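You operate a simulated robot arm through the tools that you are given. There is no shell and no other tool.

The job below is to be done with a simulated two-armed robot. You get a single attempt, and the scene is never put back.

## Task
Splice the loose strip marked 34 to the one on the pegs.
Fine: clamp it, lay a tab from the drawer on the joint, roll till it shows blue; drawer shut, roller parked, other clamp still shut, no new tab spoiled.

Only the result counts: the job must be done as asked and must still hold three seconds after the hand-in. Knocking over, shifting, dropping, spilling or breaking anything else fails it.

## Robot
Two 6-joint arms with two-finger parallel grippers on one trunk that stands fixed in place. Base frame: the origin is at the foot of the trunk, x ahead of it, y to its left, z up; the work surface is at about z = 80. Lengths are in cm, angles in degrees, forces in N, time in s.
The left shoulder is at [8, 21.6, 161], the right one opposite. With the tool pointing down near the work surface each hand reaches from about 10 to 64 cm from the base axis, measured 20 degrees to its own side. Payload 3.43 kg a hand.
The TCP of each hand is the grasp point between the finger pads, 3 cm short of the fingertips. In the tool frame z runs along the fingers and y along their closing line. The gripper opens to 9.4 cm. The fingers are 2.8 cm wide and 1 cm thick; the gripper's body (5 by 9.6 cm) begins 5.5 cm behind the TCP.
Orientation is told as [roll, pitch, yaw] about the base's x, y, z axes, in that order, counted from this pose: with the fingers straight down and closing along the base's y, the tool's x points along the base's -x, its y along +y and its z along -z.

## Interface
- The arms move only by the tool move_arm. It takes "left_steps", "right_steps" or both (then of equal length, played together; a hand with none holds still); each is a list of rows, each a list of 7 numbers: the shift along the tool's x, y, z in units of 30 mm (1.0 is 30 mm), then the turn, a rotation vector about the tool's x, y, z in units of 8 degrees (1.0 is 8 degrees), then the opening, from 0 (shut) to 1 (fully open). In form: [[dx, dy, dz, ax, ay, az, grip], ...]. A call has 1 to 20 rows; each row shifts and turns the commanded pose from where the row before left it, along the tool's axes as they then stand. A call with a number of a shift or a turn outside -1 to 1 is refused whole. Rows are played at 5 a second. More than 5 cm and 8.6 degrees between two rows, or a gripper value outside its range, and nothing of the call is played. Where a pose cannot be reached the arm comes as near as it can. A force on the tool above 40 N (or 10 N above the force at the start of the call, whichever is more), or a blocked arm, ends the call early, and 0.2 s more pass. Each finger travels about 7.2 cm/s and halts on what it meets, pressing with about 40 N; the grip force reading is that of the motor and also rises with nothing between the fingers. The clock runs only during rows and for 0.2 s after the last one: add rows that do not move to give the fingers time. It gives the time, the measured TCP pose, the force on the tool (base axes), the opening and the grip force at its end, in the units of the frame above (readings bear some noise), with the torque about the TCP (base axes, N m) and any sound that the robot's microphone picked up.
- Cameras (640 x 400 px; columns grow to the right, rows downward): "scene" is now at [9.69, -0.92, 175.57]; the picture's right is [-0.13, -0.99, 0.00], its down [-0.85, 0.11, -0.52] and it looks along [0.52, -0.07, -0.85] (base axes); focal length 371 px, centre (320, 200). "left" rides on the left gripper at [7.6, -1.4, -10.2] in its tool frame; the picture's right is [0.18, 0.98, 0.00], its down [-0.75, 0.14, -0.64] and it looks along [-0.63, 0.12, 0.77] (tool axes); focal length 243 px, centre (320, 200). "right" rides on the right gripper at [7.6, 1.4, -10.3] in its tool frame; the picture's right is [-0.18, 0.98, 0.00], its down [-0.75, -0.14, -0.64] and it looks along [-0.63, -0.12, 0.77] (tool axes); focal length 243 px, centre (320, 200). There is no depth. A picture from a camera that has moved, and an enlarged one, comes with that camera's place and axes in the base frame and with its lens.
- camera(camera): a new picture of that camera. The clock stands still meanwhile.
- move_column(by): slides the trunk up (or, below 0, down) by that many cm; the arms and the scene camera ride with it, the base frame stays. It gives what a move gives, with no picture.
- turn_head(pan, tilt): turns the head with the scene camera to pan (to the left, within 86 degrees either way) and tilt (down, from -29 to 69), counted from straight ahead of the robot. It gives what a move gives.
- zoom(camera, box): a new picture of the part [left, top, right, bottom] of that camera's present view, enlarged. The clock stands still meanwhile.
- job_done(): hands the job in; it is judged then, once.

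Places have to be worked out from the pictures, the camera data and where the tool is seen. Open the grippers and draw the arms clear of the work before you hand the job in, unless the task says otherwise.

The tools are called after ">>>" by a JSON object that holds its "name" and its "arguments". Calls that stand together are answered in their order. move_arm: Moves the arms, as the interface text tells. Its arguments: {"type":"object","properties":{"left_steps":{"type":"array","items":{"type":"array","items":{"type":"number"}}},"right_steps":{"type":"array","items":{"type":"array","items":{"type":"number"}}}},"required":[]} The other tools are called the same way: move_column (by) slides the trunk up or down; turn_head (pan, tilt) turns the head that bears the scene camera; camera (camera) takes a picture; zoom (camera, box) takes an enlarged picture of a part of a camera's view; job_done () hands the job in.

At the start:

```text
clock: 0.0
left_tcp_pos: [56.45, 26.3, 108.79]
left_orientation: [-0.1, 0.0, -0.1]
left_ft_force: [-0.3, 0.1, -0.1]
left_wrist_torque: [-0.01, 0.03, 0.0]
left_grip_width: 9.4
left_grasp_force: 0.1
right_tcp_pos: [54.99, -32.47, 108.82]
right_orientation: [0.0, 0.0, 0.1]
right_ft_force: [0.0, 0.0, 0.0]
right_wrist_torque: [0.0, 0.01, 0.02]
right_grip_width: 9.39
right_grasp_force: 0.0
trunk travel left (down, up): [-84.0, 0.0]
head pan, tilt: [-7.3, 58.6]
```

scene: 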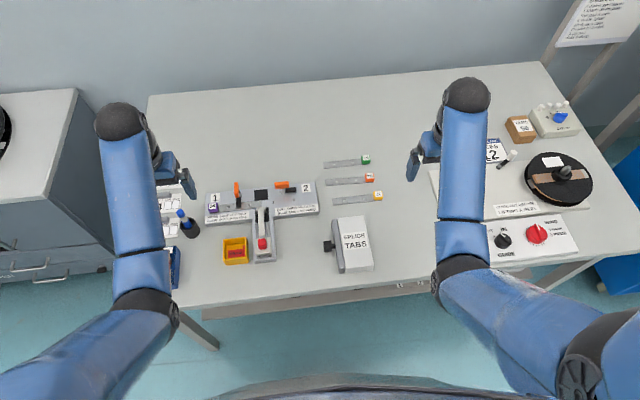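
right: 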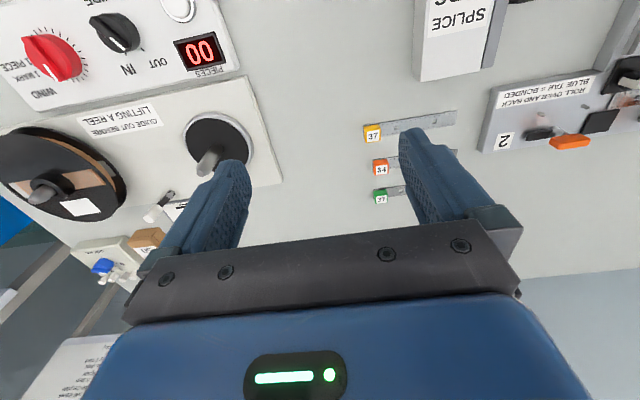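
left: 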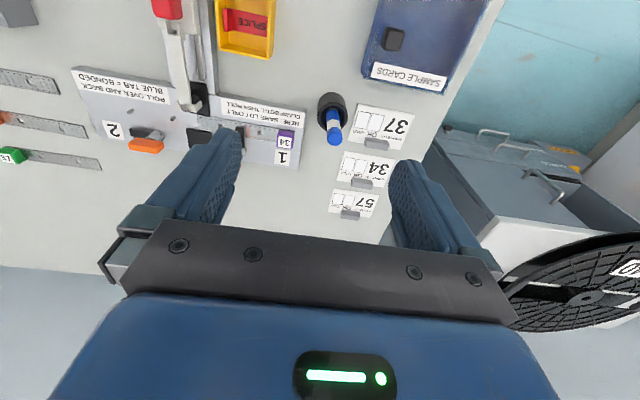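

The first pictures show a splicing jig with two clamps (1 and 2), a roller on an arm, a tab box (drawer) and three loose strips. I zoom in to read the details before moving.

>>> {"name": "zoom", "arguments": {"camera": "scene", "box": [190, 140, 400, 280]}}

>>> {"name": "zoom", "arguments": {"camera": "scene", "box": [195, 170, 330, 270]}}

>>> {"name": "zoom", "arguments": {"camera": "scene", "box": [310, 140, 400, 280]}}

>>> {"name": "zoom", "arguments": {"camera": "left", "box": [0, 0, 320, 200]}}

>>> {"name": "zoom", "arguments": {"camera": "right", "box": [340, 0, 640, 220]}}

>>> {"name": "zoom", "arguments": {"camera": "scene", "box": [540, 0, 640, 60]}}

```text
2.86 times, centred on (295, 210) of scene
camera zoom: at [9.69, -0.92, 175.57], right [-0.13, -0.99, 0.0], down [-0.85, 0.11, -0.52], along [0.52, -0.07, -0.85], focal length 1060 px, centre (391, 171)
```

zoom: 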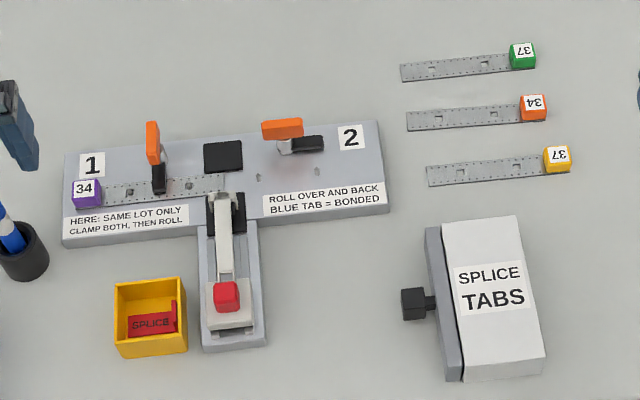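

```text
4.00 times, centred on (262, 220) of scene
camera zoom: at [9.69, -0.92, 175.57], right [-0.13, -0.99, 0.0], down [-0.85, 0.11, -0.52], along [0.52, -0.07, -0.85], focal length 1484 px, centre (550, 120)
```

zoom: 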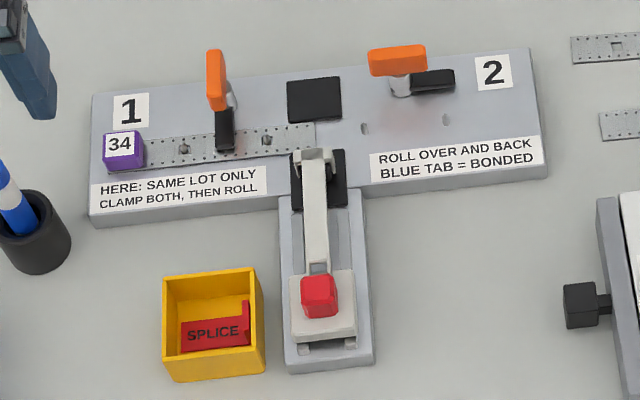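

```text
2.86 times, centred on (355, 210) of scene
camera zoom: at [9.69, -0.92, 175.57], right [-0.13, -0.99, 0.0], down [-0.85, 0.11, -0.52], along [0.52, -0.07, -0.85], focal length 1060 px, centre (220, 171)
```

zoom: 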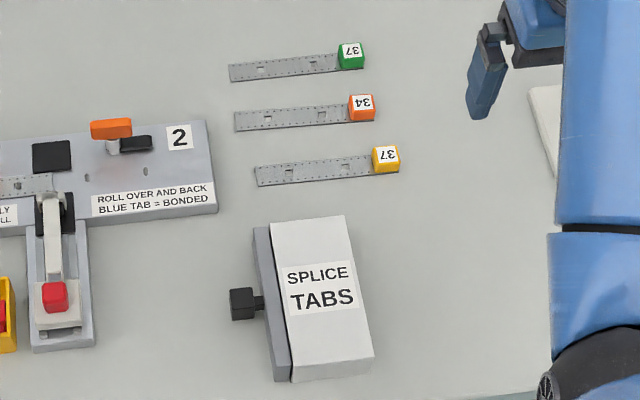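

```text
2.00 times, centred on (160, 100) of left
camera zoom: at [48.65, 24.89, 118.98], right [-0.18, 0.98, 0.0], down [0.75, 0.14, 0.64], along [0.63, 0.12, -0.77], focal length 485 px, centre (640, 400)
```

zoom: 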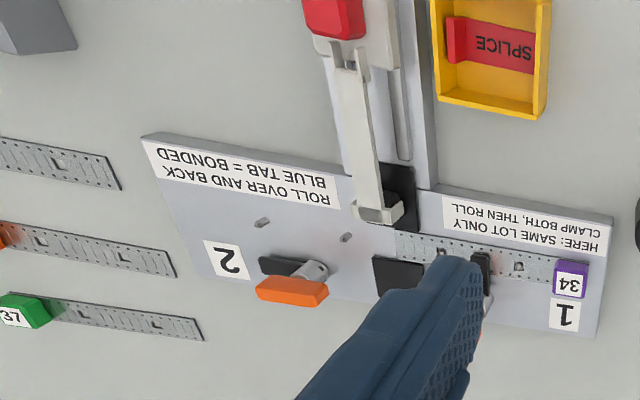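

```text
1.82 times, centred on (490, 110) of right
camera zoom: at [47.35, -30.96, 119.19], right [0.18, 0.98, 0.0], down [0.75, -0.14, 0.64], along [0.63, -0.12, -0.77], focal length 441 px, centre (11, 364)
```

zoom: 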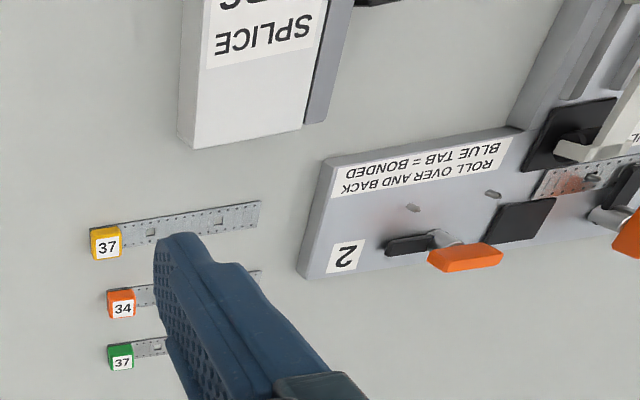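

```text
6.40 times, centred on (590, 30) of scene
camera zoom: at [9.69, -0.92, 175.57], right [-0.13, -0.99, 0.0], down [-0.85, 0.11, -0.52], along [0.52, -0.07, -0.85], focal length 2375 px, centre (-1408, 1288)
```

zoom: 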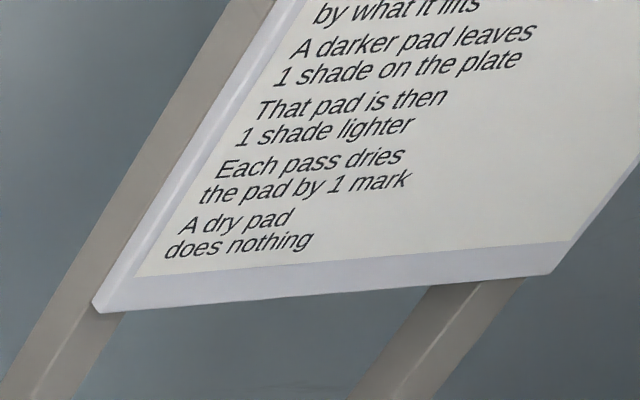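

The loose 34 strip is the orange-block one in the middle, at about (73, -11 to -25). The jig's joint is at about (66.5, 9), beyond easy reach at this height. I zoom closer on each mechanism to understand it.

>>> {"name": "zoom", "arguments": {"camera": "scene", "box": [265, 175, 320, 210]}}

>>> {"name": "zoom", "arguments": {"camera": "scene", "box": [215, 175, 275, 212]}}

>>> {"name": "zoom", "arguments": {"camera": "scene", "box": [240, 195, 300, 265]}}

>>> {"name": "zoom", "arguments": {"camera": "scene", "box": [320, 165, 380, 190]}}

>>> {"name": "zoom", "arguments": {"camera": "scene", "box": [220, 232, 255, 270]}}

>>> {"name": "zoom", "arguments": {"camera": "left", "box": [70, 50, 230, 170]}}

>>> {"name": "zoom", "arguments": {"camera": "right", "box": [480, 30, 640, 160]}}

```text
11.43 times, centred on (292, 192) of scene
camera zoom: at [9.69, -0.92, 175.57], right [-0.13, -0.99, 0.0], down [-0.85, 0.11, -0.52], along [0.52, -0.07, -0.85], focal length 4241 px, centre (634, 286)
```

zoom: 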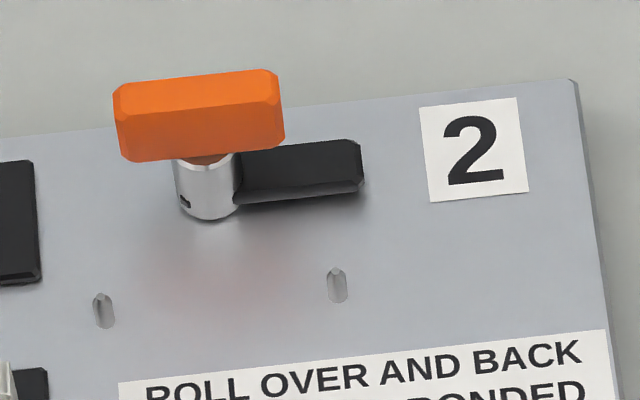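

```text
10.67 times, centred on (245, 194) of scene
camera zoom: at [9.69, -0.92, 175.57], right [-0.13, -0.99, 0.0], down [-0.85, 0.11, -0.52], along [0.52, -0.07, -0.85], focal length 3958 px, centre (1120, 269)
```

zoom: 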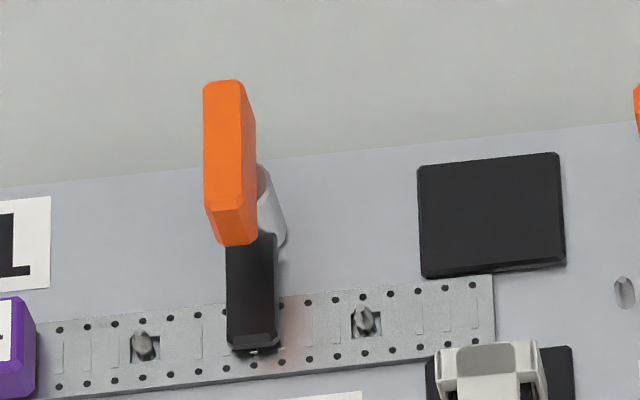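

```text
5.71 times, centred on (270, 230) of scene
camera zoom: at [9.69, -0.92, 175.57], right [-0.13, -0.99, 0.0], down [-0.85, 0.11, -0.52], along [0.52, -0.07, -0.85], focal length 2120 px, centre (606, 29)
```

zoom: 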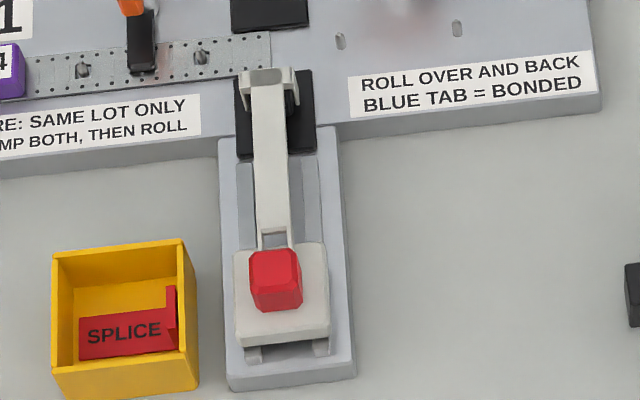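

```text
10.67 times, centred on (350, 178) of scene
camera zoom: at [9.69, -0.92, 175.57], right [-0.13, -0.99, 0.0], down [-0.85, 0.11, -0.52], along [0.52, -0.07, -0.85], focal length 3958 px, centre (0, 440)
```

zoom: 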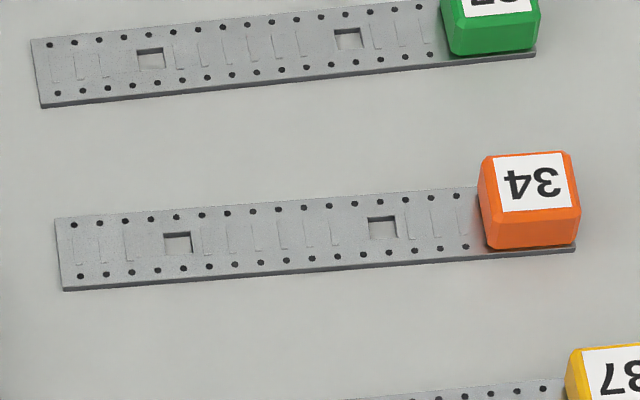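

```text
10.53 times, centred on (238, 251) of scene
camera zoom: at [9.69, -0.92, 175.57], right [-0.13, -0.99, 0.0], down [-0.85, 0.11, -0.52], along [0.52, -0.07, -0.85], focal length 3906 px, centre (1188, -337)
```

zoom: 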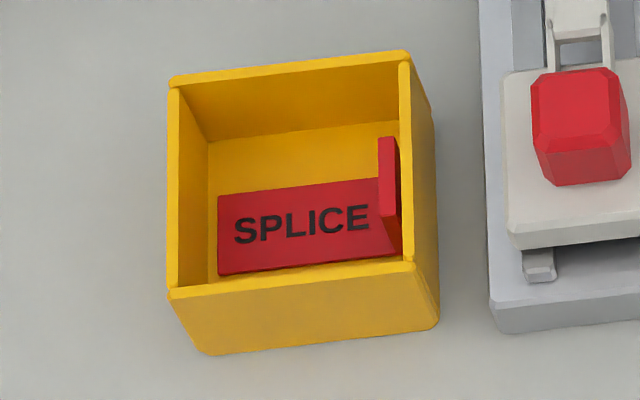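

```text
3.33 times, centred on (150, 110) of left
camera zoom: at [48.65, 24.89, 118.98], right [-0.18, 0.98, 0.0], down [0.75, 0.14, 0.64], along [0.63, 0.12, -0.77], focal length 809 px, centre (887, 500)
```

zoom: 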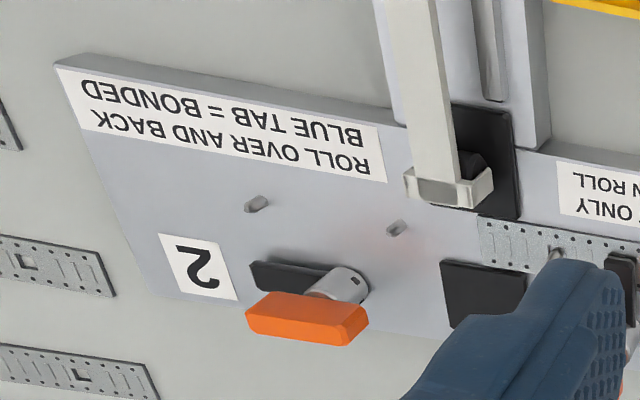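

```text
3.08 times, centred on (560, 95) of right
camera zoom: at [47.35, -30.96, 119.19], right [0.18, 0.98, 0.0], down [0.75, -0.14, 0.64], along [0.63, -0.12, -0.77], focal length 746 px, centre (-418, 523)
```

zoom: 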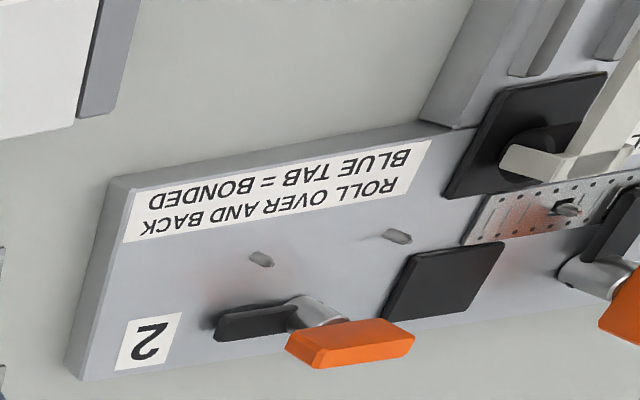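

The clamps are swing clamps: the lever and bar turn together on a post, with clamp 1 shut over its strip and clamp 2 open. The roller carriage sits on a rail and the tabs have a grip fin. I raise both hands first so I can lower the trunk for reach.

>>> {"name": "move_arm", "arguments": {"left_steps": [[0, 0, -1, 0, 0, 0, 0.5], [0, 0, -1, 0, 0, 0, 0.5], [0, 0, -1, 0, 0, 0, 0.5], [0, 0, -1, 0, 0, 0, 0.5], [0, 0, -1, 0, 0, 0, 0.5], [0, 0, -1, 0, 0, 0, 0.5]], "right_steps": [[0, 0, -1, 0, 0, 0, 0.5], [0, 0, -1, 0, 0, 0, 0.5], [0, 0, -1, 0, 0, 0, 0.5], [0, 0, -1, 0, 0, 0, 0.5], [0, 0, -1, 0, 0, 0, 0.5], [0, 0, -1, 0, 0, 0, 0.5]]}}

```text
clock: 1.4
left_tcp_pos: [65.06, 27.31, 115.77]
left_orientation: [0.1, 0.0, 0.0]
left_ft_force: [-0.3, -0.2, -0.2]
left_wrist_torque: [-0.05, 0.0, -0.01]
left_grip_width: 4.71
left_grasp_force: 0.1
left hand out of reach, approached as far as the arm can: row 1, 2, 3, 4, 5, 6
right_tcp_pos: [63.38, -34.22, 115.29]
right_orientation: [0.0, -0.1, 0.0]
right_ft_force: [-1.3, 0.1, -0.8]
right_wrist_torque: [0.0, 0.01, 0.0]
right_grip_width: 4.68
right_grasp_force: 0.0
right hand out of reach, approached as far as the arm can: row 1, 2, 3, 4, 5, 6
trunk travel left (down, up): [-84.0, 0.0]
head pan, tilt: [-7.3, 58.6]
```

The hands drifted forward instead of straight up, so higher poses are outside the arms' range at this shoulder height. I lower the trunk a bit and see how the readings go.

>>> {"name": "move_column", "arguments": {"by": -10}}

>>> {"name": "camera", "arguments": {"camera": "scene"}}

```text
clock: 2.7
left_tcp_pos: [64.91, 27.29, 105.72]
left_orientation: [-0.1, 0.1, 0.1]
left_ft_force: [-0.3, -0.6, -0.1]
left_wrist_torque: [0.0, 0.06, -0.01]
left_grip_width: 4.72
left_grasp_force: 0.1
right_tcp_pos: [63.27, -34.27, 105.42]
right_orientation: [0.0, -0.1, 0.0]
right_ft_force: [-0.4, 0.9, -0.4]
right_wrist_torque: [0.0, 0.01, 0.04]
right_grip_width: 4.69
right_grasp_force: 0.1
trunk travel left (down, up): [-74.0, 10.0]
head pan, tilt: [-7.3, 58.6]
```

```text
taken
camera scene: at [9.73, -0.93, 165.57], right [-0.13, -0.99, 0.0], down [-0.85, 0.11, -0.52], along [0.52, -0.07, -0.85], focal length 371 px, centre (320, 200)
```

scene: 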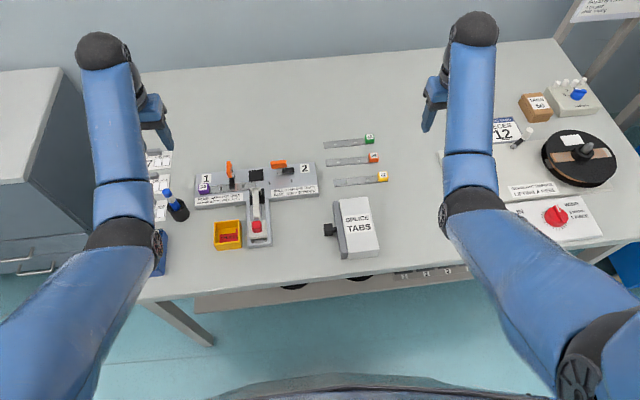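

Column move works and the hands are clear. I test how the arms respond at this height by commanding the right hand back towards me a little.

>>> {"name": "move_arm", "arguments": {"right_steps": [[1, 0, 0, 0, 0, 0, 0.5], [1, 0, 0, 0, 0, 0, 0.5]], "left_steps": [[1, 0, 0, 0, 0, 0, 0.5], [1, 0, 0, 0, 0, 0, 0.5]]}}

```text
clock: 3.3
left_tcp_pos: [61.35, 27.59, 102.69]
left_orientation: [0.0, -0.1, 0.1]
left_ft_force: [1.2, 0.0, 0.4]
left_wrist_torque: [0.0, -0.04, 0.01]
left_grip_width: 4.72
left_grasp_force: 0.0
left hand out of reach, approached as far as the arm can: row 1, 2
right_tcp_pos: [59.69, -35.03, 102.56]
right_orientation: [-0.1, -0.3, 0.0]
right_ft_force: [0.9, 0.1, -0.5]
right_wrist_torque: [-0.01, -0.02, -0.01]
right_grip_width: 4.7
right_grasp_force: 0.0
right hand out of reach, approached as far as the arm can: row 1, 2
trunk travel left (down, up): [-74.0, 10.0]
head pan, tilt: [-7.3, 58.6]
```

Readings show the hands have a minimum distance from the shoulder (about 72 cm), so this trunk height suits the far jig and strips well. I take zoomed views from here, to triangulate against the earlier ones.

>>> {"name": "zoom", "arguments": {"camera": "scene", "box": [260, 155, 330, 200]}}

>>> {"name": "zoom", "arguments": {"camera": "scene", "box": [190, 160, 270, 210]}}

>>> {"name": "zoom", "arguments": {"camera": "scene", "box": [318, 130, 398, 190]}}

>>> {"name": "zoom", "arguments": {"camera": "scene", "box": [310, 190, 390, 265]}}

>>> {"name": "zoom", "arguments": {"camera": "scene", "box": [230, 180, 290, 255]}}

```text
8.89 times, centred on (295, 178) of scene
camera zoom: at [9.51, -0.94, 165.59], right [-0.13, -0.99, 0.0], down [-0.85, 0.11, -0.52], along [0.52, -0.07, -0.85], focal length 3298 px, centre (542, 400)
```

zoom: 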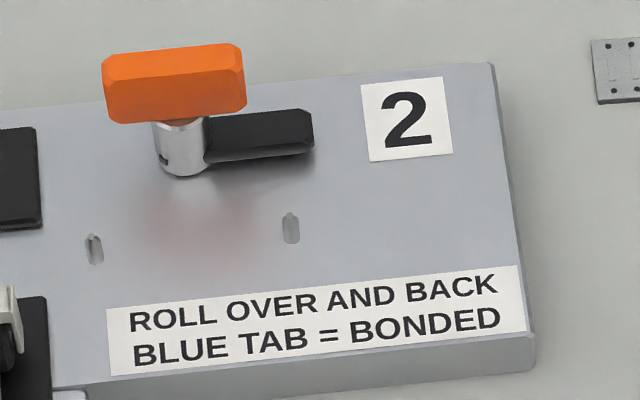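

```text
8.00 times, centred on (230, 185) of scene
camera zoom: at [9.51, -0.94, 165.59], right [-0.13, -0.99, 0.0], down [-0.85, 0.11, -0.52], along [0.52, -0.07, -0.85], focal length 2968 px, centre (1040, 320)
```

zoom: 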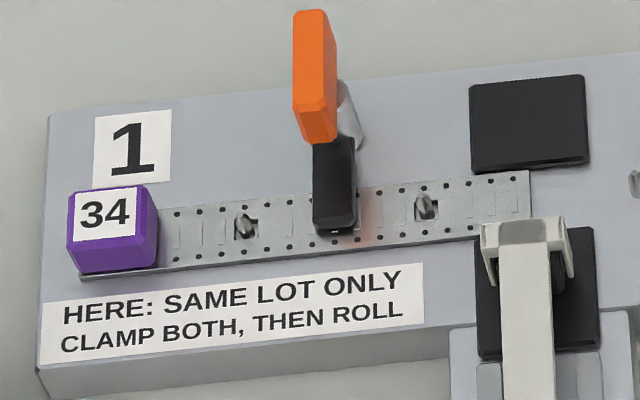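

```text
6.67 times, centred on (358, 160) of scene
camera zoom: at [9.51, -0.94, 165.59], right [-0.13, -0.99, 0.0], down [-0.85, 0.11, -0.52], along [0.52, -0.07, -0.85], focal length 2474 px, centre (67, 467)
```

zoom: 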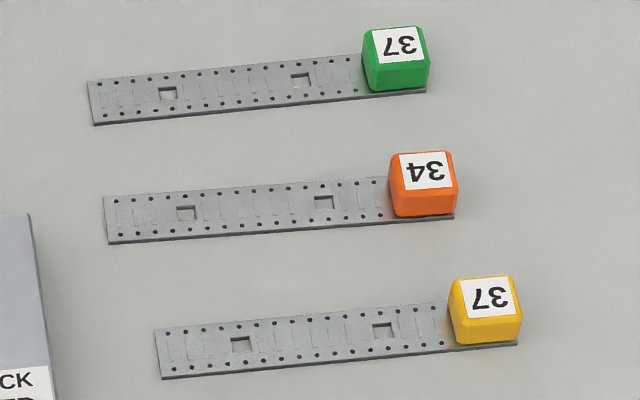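

```text
5.33 times, centred on (350, 228) of scene
camera zoom: at [9.51, -0.94, 165.59], right [-0.13, -0.99, 0.0], down [-0.85, 0.11, -0.52], along [0.52, -0.07, -0.85], focal length 1979 px, centre (160, 53)
```

zoom: 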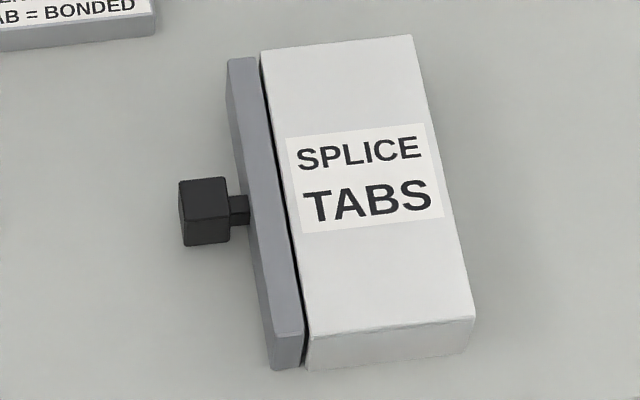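

```text
5.33 times, centred on (260, 218) of scene
camera zoom: at [9.51, -0.94, 165.59], right [-0.13, -0.99, 0.0], down [-0.85, 0.11, -0.52], along [0.52, -0.07, -0.85], focal length 1979 px, centre (640, 107)
```

zoom: 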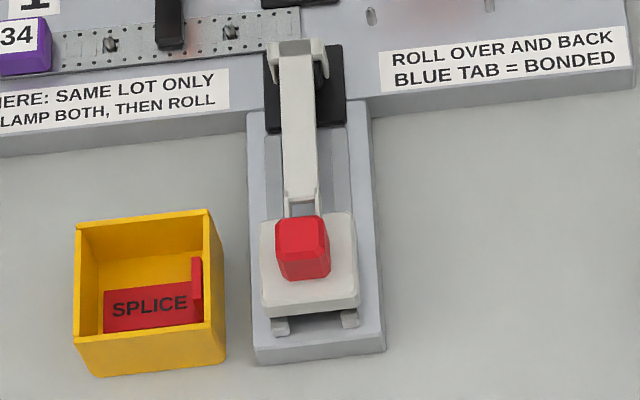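

From the zooms: pegs at about (66.9, 5.4) and (66.9, -0.5) on a plate with top near z=82. The loose 34 strip lies with its windows at (73.3, -14.3) and (73.1, -20.3), turned about 2° clockwise, its block centred near (72.9, -24.4). I shift the left hand away to the left, and bring the right hand forward over the block.

>>> {"name": "move_arm", "arguments": {"left_steps": [[0, 1, 0, 0, 0, 0, 0.5], [0, 1, 0, 0, 0, 0, 0.5], [0, 1, 0, 0, 0, 0, 0.5], [0, 0, 0, 0, 0, 0, 0.5]], "right_steps": [[-1, 1, 0, 0, 0, 0, 0.5], [-1, 1, 0, 0, 0, 0, 0.5], [-1, 1, 0, 0, 0, 0, 0.5], [-1, 0, 0, 0, 0, 0, 0.5]]}}

>>> {"name": "move_column", "arguments": {"by": -6}}

```text
clock: 4.3
left_tcp_pos: [61.57, 36.39, 102.61]
left_orientation: [0.0, 0.1, -0.1]
left_ft_force: [0.1, 0.2, -0.1]
left_wrist_torque: [0.01, 0.02, 0.01]
left_grip_width: 4.72
left_grasp_force: 0.0
right_tcp_pos: [71.86, -26.11, 102.25]
right_orientation: [0.0, 0.0, -0.1]
right_ft_force: [0.0, 0.6, -0.9]
right_wrist_torque: [-0.01, 0.01, 0.02]
right_grip_width: 4.67
right_grasp_force: 0.1
trunk travel left (down, up): [-74.0, 10.0]
head pan, tilt: [-7.3, 58.6]
```

```text
clock: 5.3
left_tcp_pos: [61.39, 36.51, 96.83]
left_orientation: [0.0, -0.1, 0.0]
left_ft_force: [-0.4, 0.5, 0.7]
left_wrist_torque: [0.02, 0.02, 0.01]
left_grip_width: 4.68
left_grasp_force: 0.1
right_tcp_pos: [71.54, -25.96, 96.33]
right_orientation: [-0.1, 0.0, -0.1]
right_ft_force: [-0.3, 0.4, -0.2]
right_wrist_torque: [-0.01, -0.03, 0.03]
right_grip_width: 4.7
right_grasp_force: 0.0
trunk travel left (down, up): [-68.0, 16.0]
head pan, tilt: [-7.3, 58.6]
```

Tracking is good now. I rotate the right wrist about 88° so the fingers will close across the block's width.

>>> {"name": "move_arm", "arguments": {"right_steps": [[0, 0, 0, 0, 0, -1, 0.5], [0, 0, 0, 0, 0, -1, 0.5], [0, 0, 0, 0, 0, -1, 0.5], [0, 0, 0, 0, 0, -1, 0.5], [0, 0, 0, 0, 0, -1, 0.5], [0, 0, 0, 0, 0, -1, 0.5], [0, 0, 0, 0, 0, -1, 0.5], [0, 0, 0, 0, 0, -1, 0.5], [0, 0, 0, 0, 0, -1, 0.5], [0, 0, 0, 0, 0, -1, 0.5], [0, 0, 0, 0, 0, -1, 0.5], [0, 0, 0, 0, 0, 0, 0.5]]}}

>>> {"name": "camera", "arguments": {"camera": "right"}}

>>> {"name": "camera", "arguments": {"camera": "scene"}}

```text
clock: 7.9
left_tcp_pos: [61.39, 36.4, 96.72]
left_orientation: [-0.1, 0.0, 0.0]
left_ft_force: [0.0, -0.2, 0.0]
left_wrist_torque: [0.0, 0.02, -0.02]
left_grip_width: 4.73
left_grasp_force: 0.1
right_tcp_pos: [71.61, -25.99, 96.32]
right_orientation: [-0.2, 0.0, 88.1]
right_ft_force: [0.6, -0.4, 0.4]
right_wrist_torque: [0.0, 0.0, -0.02]
right_grip_width: 4.72
right_grasp_force: 0.1
trunk travel left (down, up): [-68.0, 16.0]
head pan, tilt: [-7.3, 58.6]
```

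```text
taken
camera right: at [69.91, -33.55, 106.78], right [-0.98, 0.22, 0.0], down [0.16, 0.75, 0.64], along [0.14, 0.63, -0.77], focal length 243 px, centre (320, 200)
```

right: 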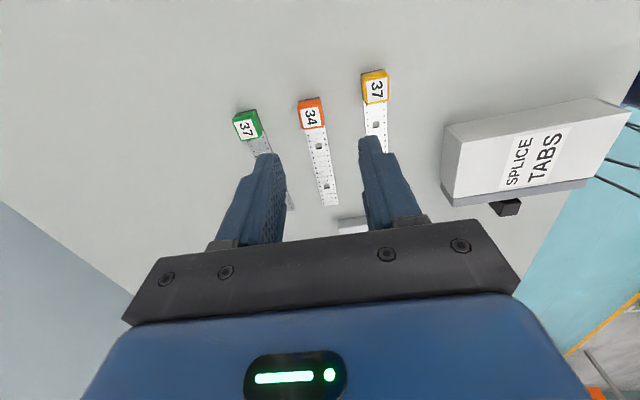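

```text
taken
camera scene: at [9.7, -0.92, 159.57], right [-0.13, -0.99, 0.0], down [-0.85, 0.11, -0.52], along [0.52, -0.07, -0.85], focal length 371 px, centre (320, 200)
```

scene: 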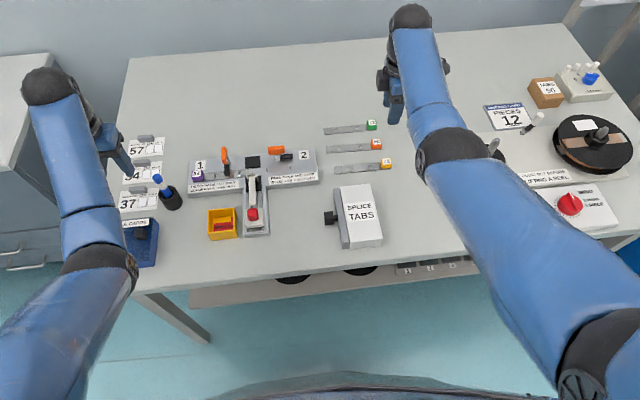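

The right camera now looks along the strips. I zoom in on the orange block to fix its place relative to the fingers.

>>> {"name": "zoom", "arguments": {"camera": "right", "box": [270, 80, 370, 215]}}

>>> {"name": "zoom", "arguments": {"camera": "scene", "box": [315, 130, 395, 160]}}

```text
2.96 times, centred on (320, 148) of right
camera zoom: at [69.91, -33.55, 106.78], right [-0.98, 0.22, 0.0], down [0.16, 0.75, 0.64], along [0.14, 0.63, -0.77], focal length 719 px, centre (320, 356)
```

zoom: 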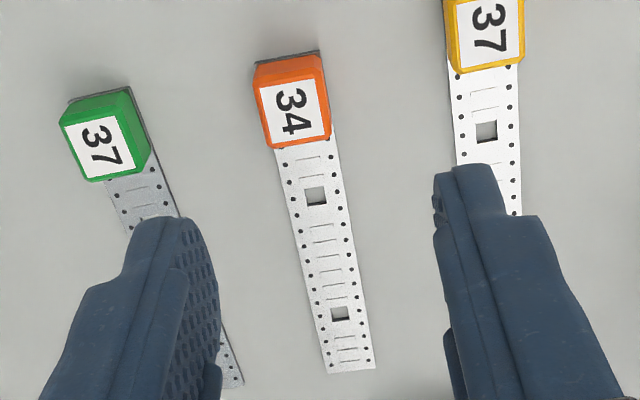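

```text
8.00 times, centred on (355, 145) of scene
camera zoom: at [9.7, -0.92, 159.57], right [-0.13, -0.99, 0.0], down [-0.85, 0.11, -0.52], along [0.52, -0.07, -0.85], focal length 2968 px, centre (40, 640)
```

zoom: 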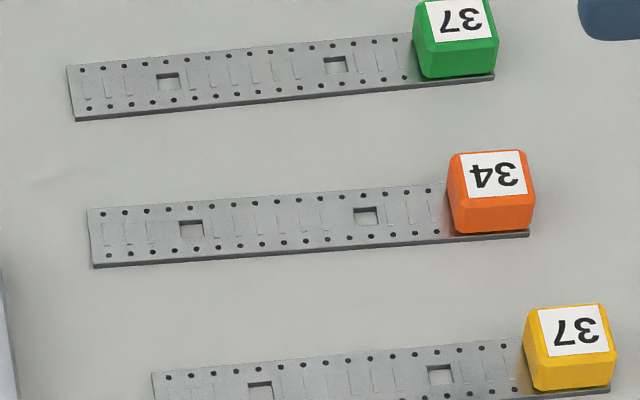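

Both cameras agree: block centre about (72.85, -24.5) and strip yaw about -2.3°. I centre the hand over it and descend most of the way, then check.

>>> {"name": "move_arm", "arguments": {"right_steps": [[-0.51, -0.4, 0, 0, 0, 0, 0.5], [0, 0, 1, 0, 0, 0, 0.5], [0, 0, 1, 0, 0, 0, 0.5], [0, 0, 1, 0, 0, 0, 0.5], [0, 0, 0, 0, 0, 0, 0.5]]}}

>>> {"name": "camera", "arguments": {"camera": "right"}}

>>> {"name": "zoom", "arguments": {"camera": "scene", "box": [315, 80, 435, 160]}}

```text
clock: 9.1
left_tcp_pos: [61.58, 36.52, 96.83]
left_orientation: [0.0, 0.0, 0.0]
left_ft_force: [-0.8, 0.7, -0.2]
left_wrist_torque: [-0.03, 0.04, 0.04]
left_grip_width: 4.7
left_grasp_force: 0.2
right_tcp_pos: [71.47, -24.46, 88.92]
right_orientation: [0.0, 0.0, 88.0]
right_ft_force: [0.2, 0.8, -0.1]
right_wrist_torque: [0.0, 0.0, -0.02]
right_grip_width: 4.71
right_grasp_force: 0.1
right hand out of reach, approached as far as the arm can: row 3, 4
trunk travel left (down, up): [-68.0, 16.0]
head pan, tilt: [-7.3, 58.6]
```

```text
taken
camera right: at [69.8, -31.99, 99.36], right [-0.98, 0.22, 0.0], down [0.17, 0.75, 0.64], along [0.14, 0.63, -0.77], focal length 243 px, centre (320, 200)
```

right: 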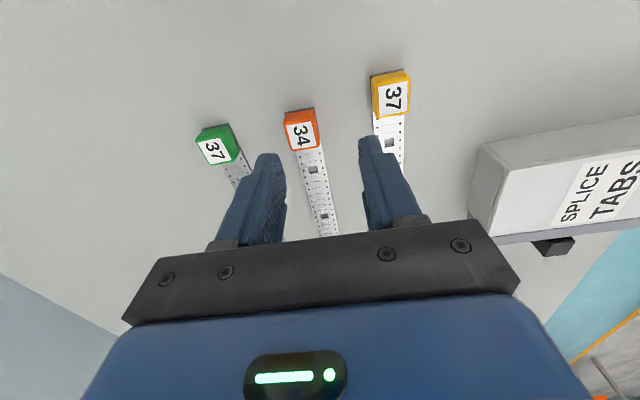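

```text
5.00 times, centred on (375, 120) of scene
camera zoom: at [9.71, -0.9, 159.56], right [-0.13, -0.99, 0.0], down [-0.85, 0.11, -0.52], along [0.52, -0.07, -0.85], focal length 1855 px, centre (45, 600)
```

zoom: 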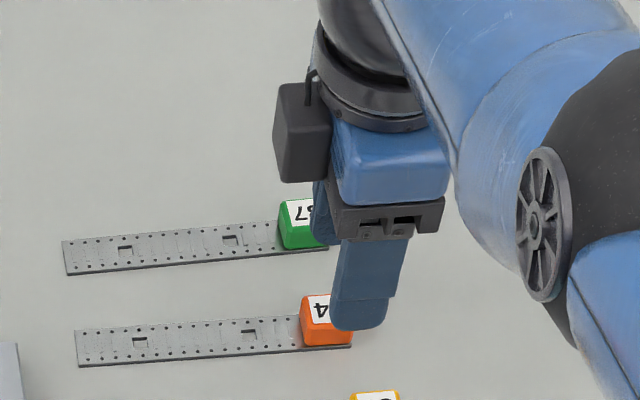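

The arm hit its outer limit at this height (stopped at x 71.5, z 88.9). I bring it back up to z≈93 over the block, then use the trunk to descend.

>>> {"name": "move_arm", "arguments": {"right_steps": [[0, 0, -0.8, 0, 0, 0, 0.5], [0, 0, -0.7, 0, 0, 0, 0.5], [0, -0.46, 0, 0, 0, 0, 0.5], [0, 0, 0, 0, 0, 0, 0.5]]}}

```text
clock: 10.1
left_tcp_pos: [61.51, 36.5, 96.76]
left_orientation: [0.0, 0.0, 0.0]
left_ft_force: [0.1, -0.4, -0.2]
left_wrist_torque: [-0.01, 0.01, -0.03]
left_grip_width: 4.7
left_grasp_force: 0.0
right_tcp_pos: [73.07, -24.55, 93.41]
right_orientation: [-0.1, 0.0, 88.0]
right_ft_force: [-0.1, -0.3, -1.6]
right_wrist_torque: [0.02, -0.01, 0.0]
right_grip_width: 4.71
right_grasp_force: 0.1
right hand out of reach, approached as far as the arm can: row 1, 2, 3
trunk travel left (down, up): [-68.0, 16.0]
head pan, tilt: [-7.3, 58.6]
```

The right hand is now over the block at z=93.4. Before lowering the trunk I move the left hand forward and up so it stays well clear of the cards.

>>> {"name": "move_arm", "arguments": {"left_steps": [[-1, 0, 0, 0, 0, 0, 0.5], [-1, 0, 0, 0, 0, 0, 0.5], [-1, 0, -0.5, 0, 0, 0, 0.5], [0, 0, -0.7, 0, 0, 0, 0.5], [0, 0, -0.7, 0, 0, 0, 0.5], [0, 0, 0, 0, 0, 0, 0.5]]}}

>>> {"name": "camera", "arguments": {"camera": "left"}}

>>> {"name": "camera", "arguments": {"camera": "scene"}}

```text
clock: 11.5
left_tcp_pos: [70.43, 36.66, 102.64]
left_orientation: [0.0, 0.0, 0.0]
left_ft_force: [-0.6, -0.1, 0.3]
left_wrist_torque: [0.01, -0.01, -0.04]
left_grip_width: 4.71
left_grasp_force: 0.1
right_tcp_pos: [73.13, -24.66, 93.26]
right_orientation: [-0.1, 0.0, 88.1]
right_ft_force: [0.4, 0.8, -0.5]
right_wrist_torque: [-0.05, 0.0, -0.02]
right_grip_width: 4.71
right_grasp_force: 0.1
trunk travel left (down, up): [-68.0, 16.0]
head pan, tilt: [-7.3, 58.6]
```

```text
taken
camera left: at [62.79, 35.09, 112.83], right [-0.18, 0.98, 0.0], down [0.75, 0.14, 0.64], along [0.63, 0.12, -0.77], focal length 243 px, centre (320, 200)
```

left: 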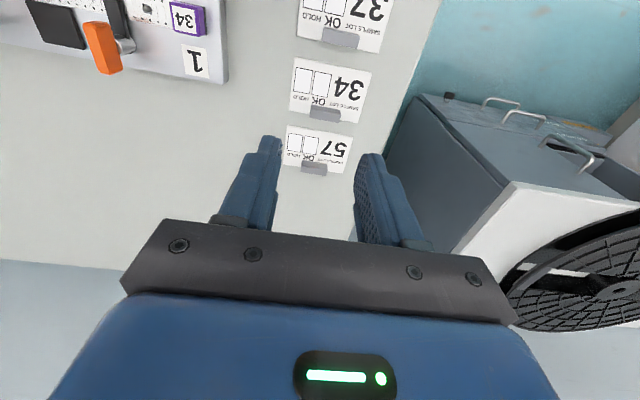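

```text
taken
camera scene: at [9.75, -0.92, 159.56], right [-0.13, -0.99, 0.0], down [-0.85, 0.11, -0.52], along [0.52, -0.07, -0.85], focal length 371 px, centre (320, 200)
```

scene: 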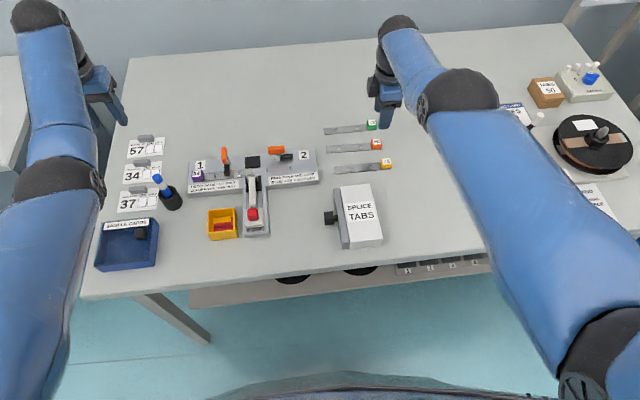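

Left hand is clear. I lower the trunk 8 cm, then check the fingers around the block.

>>> {"name": "move_column", "arguments": {"by": -8}}

>>> {"name": "zoom", "arguments": {"camera": "right", "box": [230, 80, 410, 240]}}

>>> {"name": "camera", "arguments": {"camera": "scene"}}

```text
clock: 12.7
left_tcp_pos: [70.51, 36.63, 94.6]
left_orientation: [-0.1, 0.0, -0.1]
left_ft_force: [0.7, 0.3, 0.0]
left_wrist_torque: [-0.02, 0.01, 0.05]
left_grip_width: 4.7
left_grasp_force: 0.1
right_tcp_pos: [72.99, -24.57, 85.37]
right_orientation: [-0.1, 0.0, 88.0]
right_ft_force: [-0.2, 0.5, 0.0]
right_wrist_torque: [-0.01, -0.03, 0.04]
right_grip_width: 4.71
right_grasp_force: 0.1
trunk travel left (down, up): [-60.0, 24.0]
head pan, tilt: [-7.3, 58.6]
```

```text
2.50 times, centred on (320, 160) of right
camera zoom: at [71.39, -32.08, 95.79], right [-0.98, 0.22, 0.0], down [0.17, 0.75, 0.64], along [0.14, 0.63, -0.77], focal length 606 px, centre (320, 300)
```

zoom: 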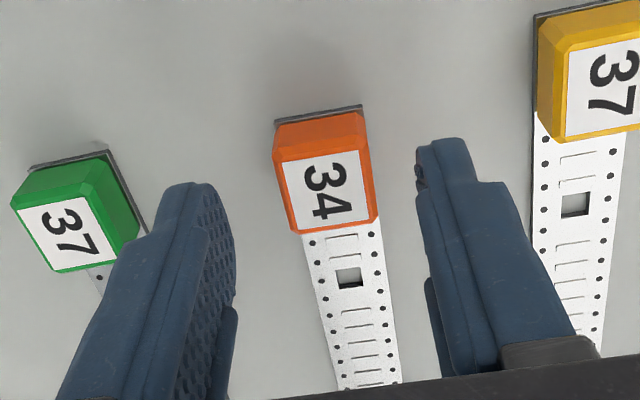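

```text
taken
camera scene: at [9.7, -0.92, 151.57], right [-0.13, -0.99, 0.0], down [-0.85, 0.11, -0.52], along [0.52, -0.07, -0.85], focal length 371 px, centre (320, 200)
```

scene: 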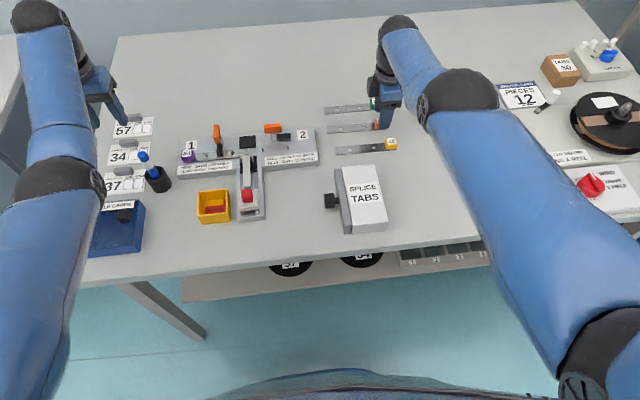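

Block centre works out at (72.87, -24.5); the hand is at (72.99, -24.57), well centred. I lower the last 1.9 cm by trunk.

>>> {"name": "move_column", "arguments": {"by": -1.9}}

```text
clock: 13.4
left_tcp_pos: [70.49, 36.76, 92.77]
left_orientation: [-0.1, 0.0, 0.0]
left_ft_force: [0.2, 0.5, -0.2]
left_wrist_torque: [0.03, 0.01, 0.01]
left_grip_width: 4.7
left_grasp_force: 0.0
right_tcp_pos: [73.15, -24.47, 83.36]
right_orientation: [-0.1, 0.0, 88.0]
right_ft_force: [-0.1, 0.3, 0.4]
right_wrist_torque: [-0.02, -0.01, 0.0]
right_grip_width: 4.71
right_grasp_force: 0.0
trunk travel left (down, up): [-58.1, 25.9]
head pan, tilt: [-7.3, 58.6]
```

Fingers are astride the block just above the table with no contact force. I close the grip.

>>> {"name": "move_arm", "arguments": {"right_steps": [[0, 0, 0, 0, 0, 0, 0.3], [0, 0, 0, 0, 0, 0, 0.1], [0, 0, 0, 0, 0, 0, 0], [0, 0, 0, 0, 0, 0, 0]]}}

>>> {"name": "zoom", "arguments": {"camera": "right", "box": [230, 80, 410, 240]}}

```text
clock: 14.4
left_tcp_pos: [70.51, 36.63, 92.76]
left_orientation: [0.0, 0.0, 0.0]
left_ft_force: [1.1, -1.1, 0.4]
left_wrist_torque: [0.01, 0.0, 0.03]
left_grip_width: 4.69
left_grasp_force: 0.1
right_tcp_pos: [73.09, -24.69, 83.5]
right_orientation: [-0.1, 0.0, 88.0]
right_ft_force: [0.9, 0.6, 1.8]
right_wrist_torque: [0.0, -0.03, -0.02]
right_grip_width: 2.26
right_grasp_force: 40.2
trunk travel left (down, up): [-58.1, 25.9]
head pan, tilt: [-7.3, 58.6]
```

```text
2.50 times, centred on (320, 160) of right
camera zoom: at [71.39, -32.08, 93.91], right [-0.98, 0.22, 0.0], down [0.17, 0.75, 0.64], along [0.14, 0.63, -0.77], focal length 606 px, centre (320, 300)
```

zoom: 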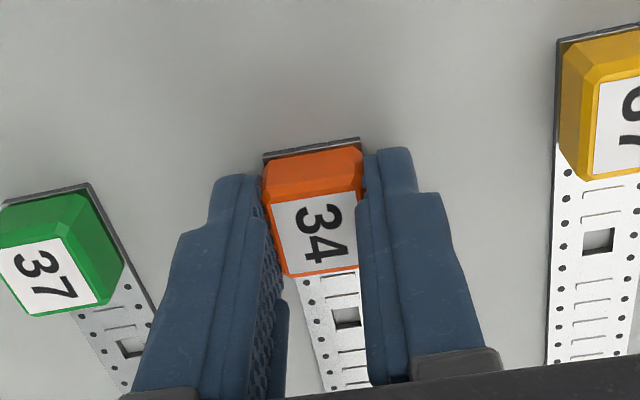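

The block is held (2.26 cm, 40 N). I lift it with the trunk by 9 cm and check the strip hangs level.

>>> {"name": "move_column", "arguments": {"by": 9}}

>>> {"name": "camera", "arguments": {"camera": "right"}}

>>> {"name": "camera", "arguments": {"camera": "scene"}}

```text
clock: 15.6
left_tcp_pos: [70.69, 36.55, 101.67]
left_orientation: [0.0, 0.0, 0.0]
left_ft_force: [-0.2, -0.2, 0.4]
left_wrist_torque: [0.03, -0.02, 0.01]
left_grip_width: 4.72
left_grasp_force: 0.0
right_tcp_pos: [73.07, -24.6, 92.42]
right_orientation: [0.0, 0.0, 87.9]
right_ft_force: [-0.3, 0.3, -0.4]
right_wrist_torque: [-0.04, 0.0, 0.0]
right_grip_width: 2.27
right_grasp_force: 40.1
trunk travel left (down, up): [-67.1, 16.9]
head pan, tilt: [-7.3, 58.6]
```

```text
taken
camera right: at [71.39, -32.08, 102.86], right [-0.98, 0.22, 0.0], down [0.17, 0.75, 0.64], along [0.14, 0.63, -0.77], focal length 243 px, centre (320, 200)
```

right: 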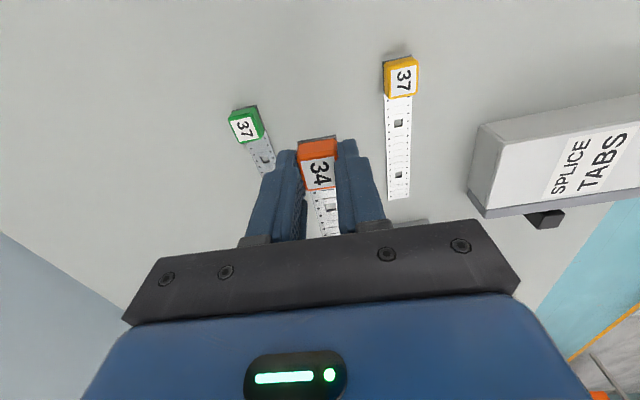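

```text
taken
camera scene: at [9.72, -0.92, 158.66], right [-0.13, -0.99, 0.0], down [-0.85, 0.11, -0.52], along [0.52, -0.07, -0.85], focal length 371 px, centre (320, 200)
```

scene: 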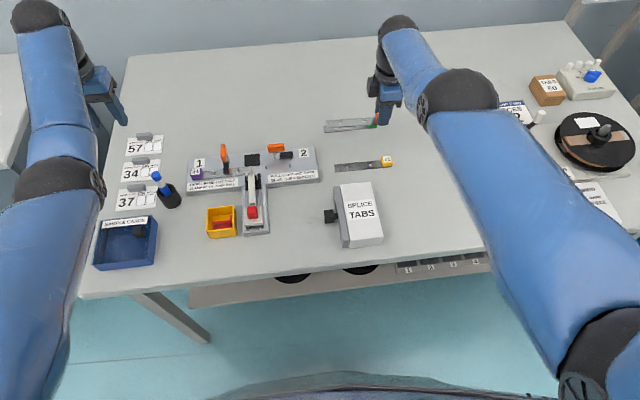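

The strip came up with the hand. I zoom on it in the scene view to measure its attitude in the grip.

>>> {"name": "zoom", "arguments": {"camera": "scene", "box": [315, 95, 405, 150]}}

>>> {"name": "zoom", "arguments": {"camera": "right", "box": [280, 130, 360, 245]}}

```text
7.11 times, centred on (360, 122) of scene
camera zoom: at [9.72, -0.92, 158.66], right [-0.13, -0.99, 0.0], down [-0.85, 0.11, -0.52], along [0.52, -0.07, -0.85], focal length 2639 px, centre (36, 751)
```

zoom: 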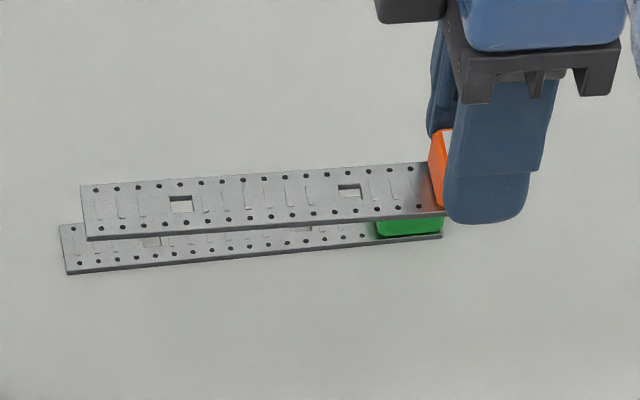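

```text
3.48 times, centred on (320, 188) of right
camera zoom: at [71.39, -32.08, 102.86], right [-0.98, 0.22, 0.0], down [0.17, 0.75, 0.64], along [0.14, 0.63, -0.77], focal length 844 px, centre (320, 244)
```

zoom: 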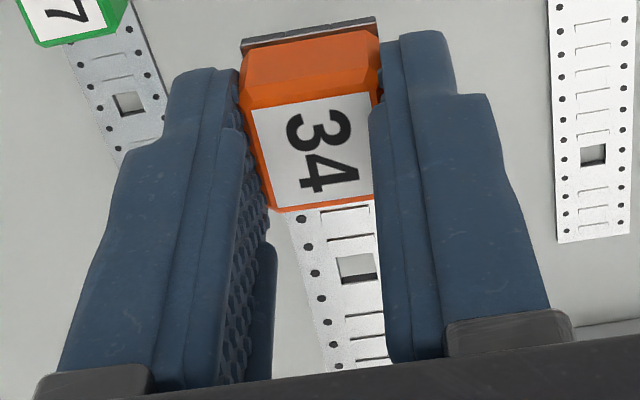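

The strip is gripped and roughly level, with yaw about -2°. I zoom on the pegs and joint again from this camera height for a consistent measurement.

>>> {"name": "zoom", "arguments": {"camera": "scene", "box": [235, 140, 325, 195]}}

>>> {"name": "zoom", "arguments": {"camera": "scene", "box": [180, 140, 270, 195]}}

```text
7.11 times, centred on (280, 168) of scene
camera zoom: at [9.72, -0.92, 158.66], right [-0.13, -0.99, 0.0], down [-0.85, 0.11, -0.52], along [0.52, -0.07, -0.85], focal length 2639 px, centre (604, 431)
```

zoom: 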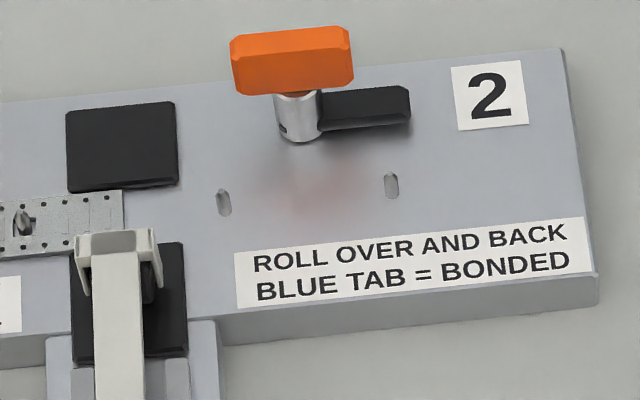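

```text
7.11 times, centred on (225, 168) of scene
camera zoom: at [9.72, -0.92, 158.66], right [-0.13, -0.99, 0.0], down [-0.85, 0.11, -0.52], along [0.52, -0.07, -0.85], focal length 2639 px, centre (996, 431)
```

zoom: 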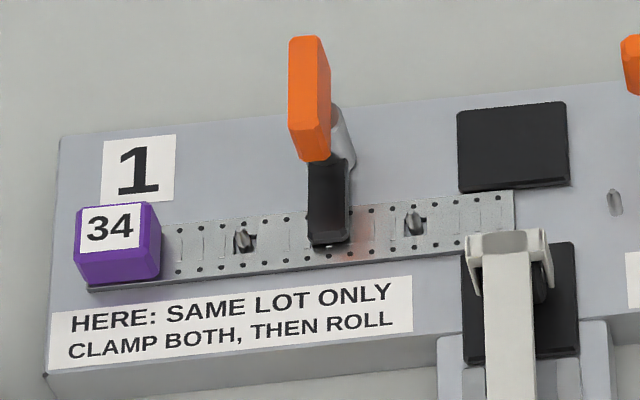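

Triangulation gives plate top z≈82.0, pegs at about (67.0, 5.45) and (67.0, -0.55), jig yaw about 0. I square the strip (+2°) and carry it at z≈92 to hover over the pegs with TCP around (66.9, -4.9).

>>> {"name": "move_arm", "arguments": {"right_steps": [[0, 0, 0, 0, 0, -0.26, 0], [0, 0.69, 0, 0, 0, 0, 0], [0, 0.69, 0, 0, 0, 0, 0], [0, 0.69, 0, 0, 0, 0, 0], [-0.938, 0, 0, 0, 0, 0, 0], [-0.938, 0, 0, 0, 0, 0, 0], [-0.938, 0, 0, 0, 0, 0, 0], [-0.938, 0, 0, 0, 0, 0, 0], [-0.938, 0, 0, 0, 0, 0, 0], [-0.938, 0, 0, 0, 0, 0, 0], [-0.938, 0, 0, 0, 0, 0, 0], [0, 0, 0, 0, 0, 0, 0], [0, 0, 0, 0, 0, 0, 0]]}}

>>> {"name": "camera", "arguments": {"camera": "right"}}

>>> {"name": "camera", "arguments": {"camera": "scene"}}

```text
clock: 18.4
left_tcp_pos: [70.49, 36.57, 101.69]
left_orientation: [-0.1, 0.1, 0.0]
left_ft_force: [0.5, -0.8, 0.0]
left_wrist_torque: [0.0, -0.02, -0.01]
left_grip_width: 4.67
left_grasp_force: 0.0
right_tcp_pos: [70.82, -5.44, 92.28]
right_orientation: [-0.1, 0.0, 90.2]
right_ft_force: [0.4, 1.2, -1.4]
right_wrist_torque: [-0.07, 0.02, -0.01]
right_grip_width: 2.28
right_grasp_force: 40.0
right hand out of reach, approached as far as the arm can: row 2, 3, 4, 9, 10, 11
trunk travel left (down, up): [-67.1, 16.9]
head pan, tilt: [-7.3, 58.6]
```

```text
taken
camera right: at [69.44, -12.93, 102.72], right [-0.98, 0.18, 0.0], down [0.14, 0.75, 0.64], along [0.12, 0.63, -0.77], focal length 243 px, centre (320, 200)
```

right: 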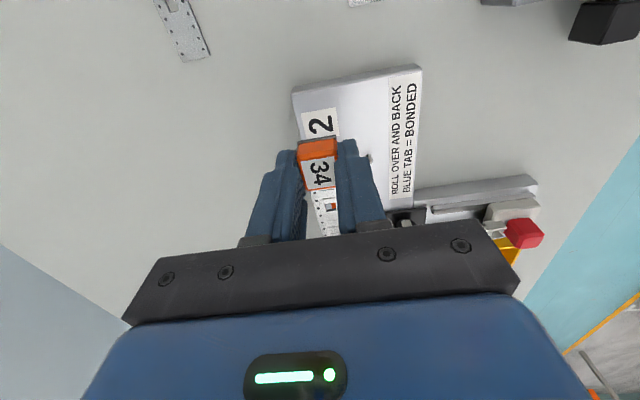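

```text
taken
camera scene: at [9.74, -0.95, 158.66], right [-0.13, -0.99, 0.0], down [-0.85, 0.11, -0.52], along [0.52, -0.07, -0.85], focal length 371 px, centre (320, 200)
```

scene: 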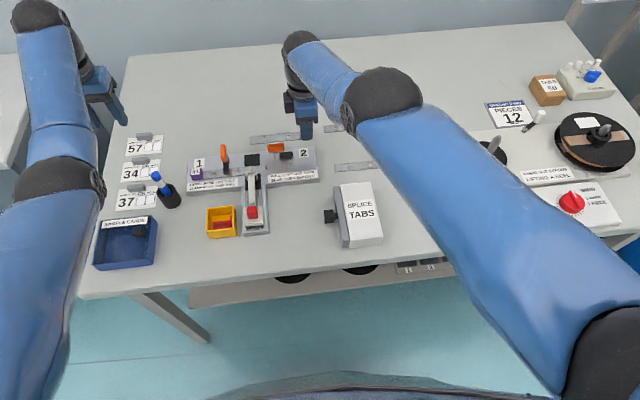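

The hand stopped short in x (70.8 instead of 66.9), as it was at a reach limit on the way. I now try moving back toward x=66.9 from here.

>>> {"name": "move_arm", "arguments": {"right_steps": [[0, 0.65, 0, 0, 0, 0, 0], [0, 0.65, 0, 0, 0, 0, 0], [0, 0, 0, 0, 0, 0, 0]]}}

```text
clock: 19.2
left_tcp_pos: [70.49, 36.67, 101.63]
left_orientation: [0.0, 0.0, 0.0]
left_ft_force: [0.8, -0.2, 0.2]
left_wrist_torque: [0.01, -0.01, -0.02]
left_grip_width: 4.69
left_grasp_force: 0.1
right_tcp_pos: [70.39, -4.86, 91.79]
right_orientation: [0.0, 0.1, 90.1]
right_ft_force: [-0.7, 0.1, -1.0]
right_wrist_torque: [0.0, 0.0, 0.0]
right_grip_width: 2.27
right_grasp_force: 39.8
right hand out of reach, approached as far as the arm can: row 1, 2
trunk travel left (down, up): [-67.1, 16.9]
head pan, tilt: [-7.3, 58.6]
```

The flags fit one explanation: the arm is fully straight (stretched), so inward moves stall. Moving upward while coming in should bend the elbow again, so I try that.

>>> {"name": "move_arm", "arguments": {"right_steps": [[0, 0.3, -1, 0, 0, 0, 0], [0, 0.4, -1, 0, 0, 0, 0], [0, 0, 0, 0, 0, 0, 0]]}}

```text
clock: 20.0
left_tcp_pos: [70.47, 36.5, 101.73]
left_orientation: [0.0, 0.0, 0.0]
left_ft_force: [0.6, 0.6, 0.9]
left_wrist_torque: [0.04, 0.03, -0.02]
left_grip_width: 4.69
left_grasp_force: 0.1
right_tcp_pos: [71.65, -4.06, 96.59]
right_orientation: [0.2, 0.1, 90.1]
right_ft_force: [0.6, -0.4, -0.9]
right_wrist_torque: [-0.03, 0.01, -0.01]
right_grip_width: 2.28
right_grasp_force: 40.4
right hand out of reach, approached as far as the arm can: row 1, 2
trunk travel left (down, up): [-67.1, 16.9]
head pan, tilt: [-7.3, 58.6]
```

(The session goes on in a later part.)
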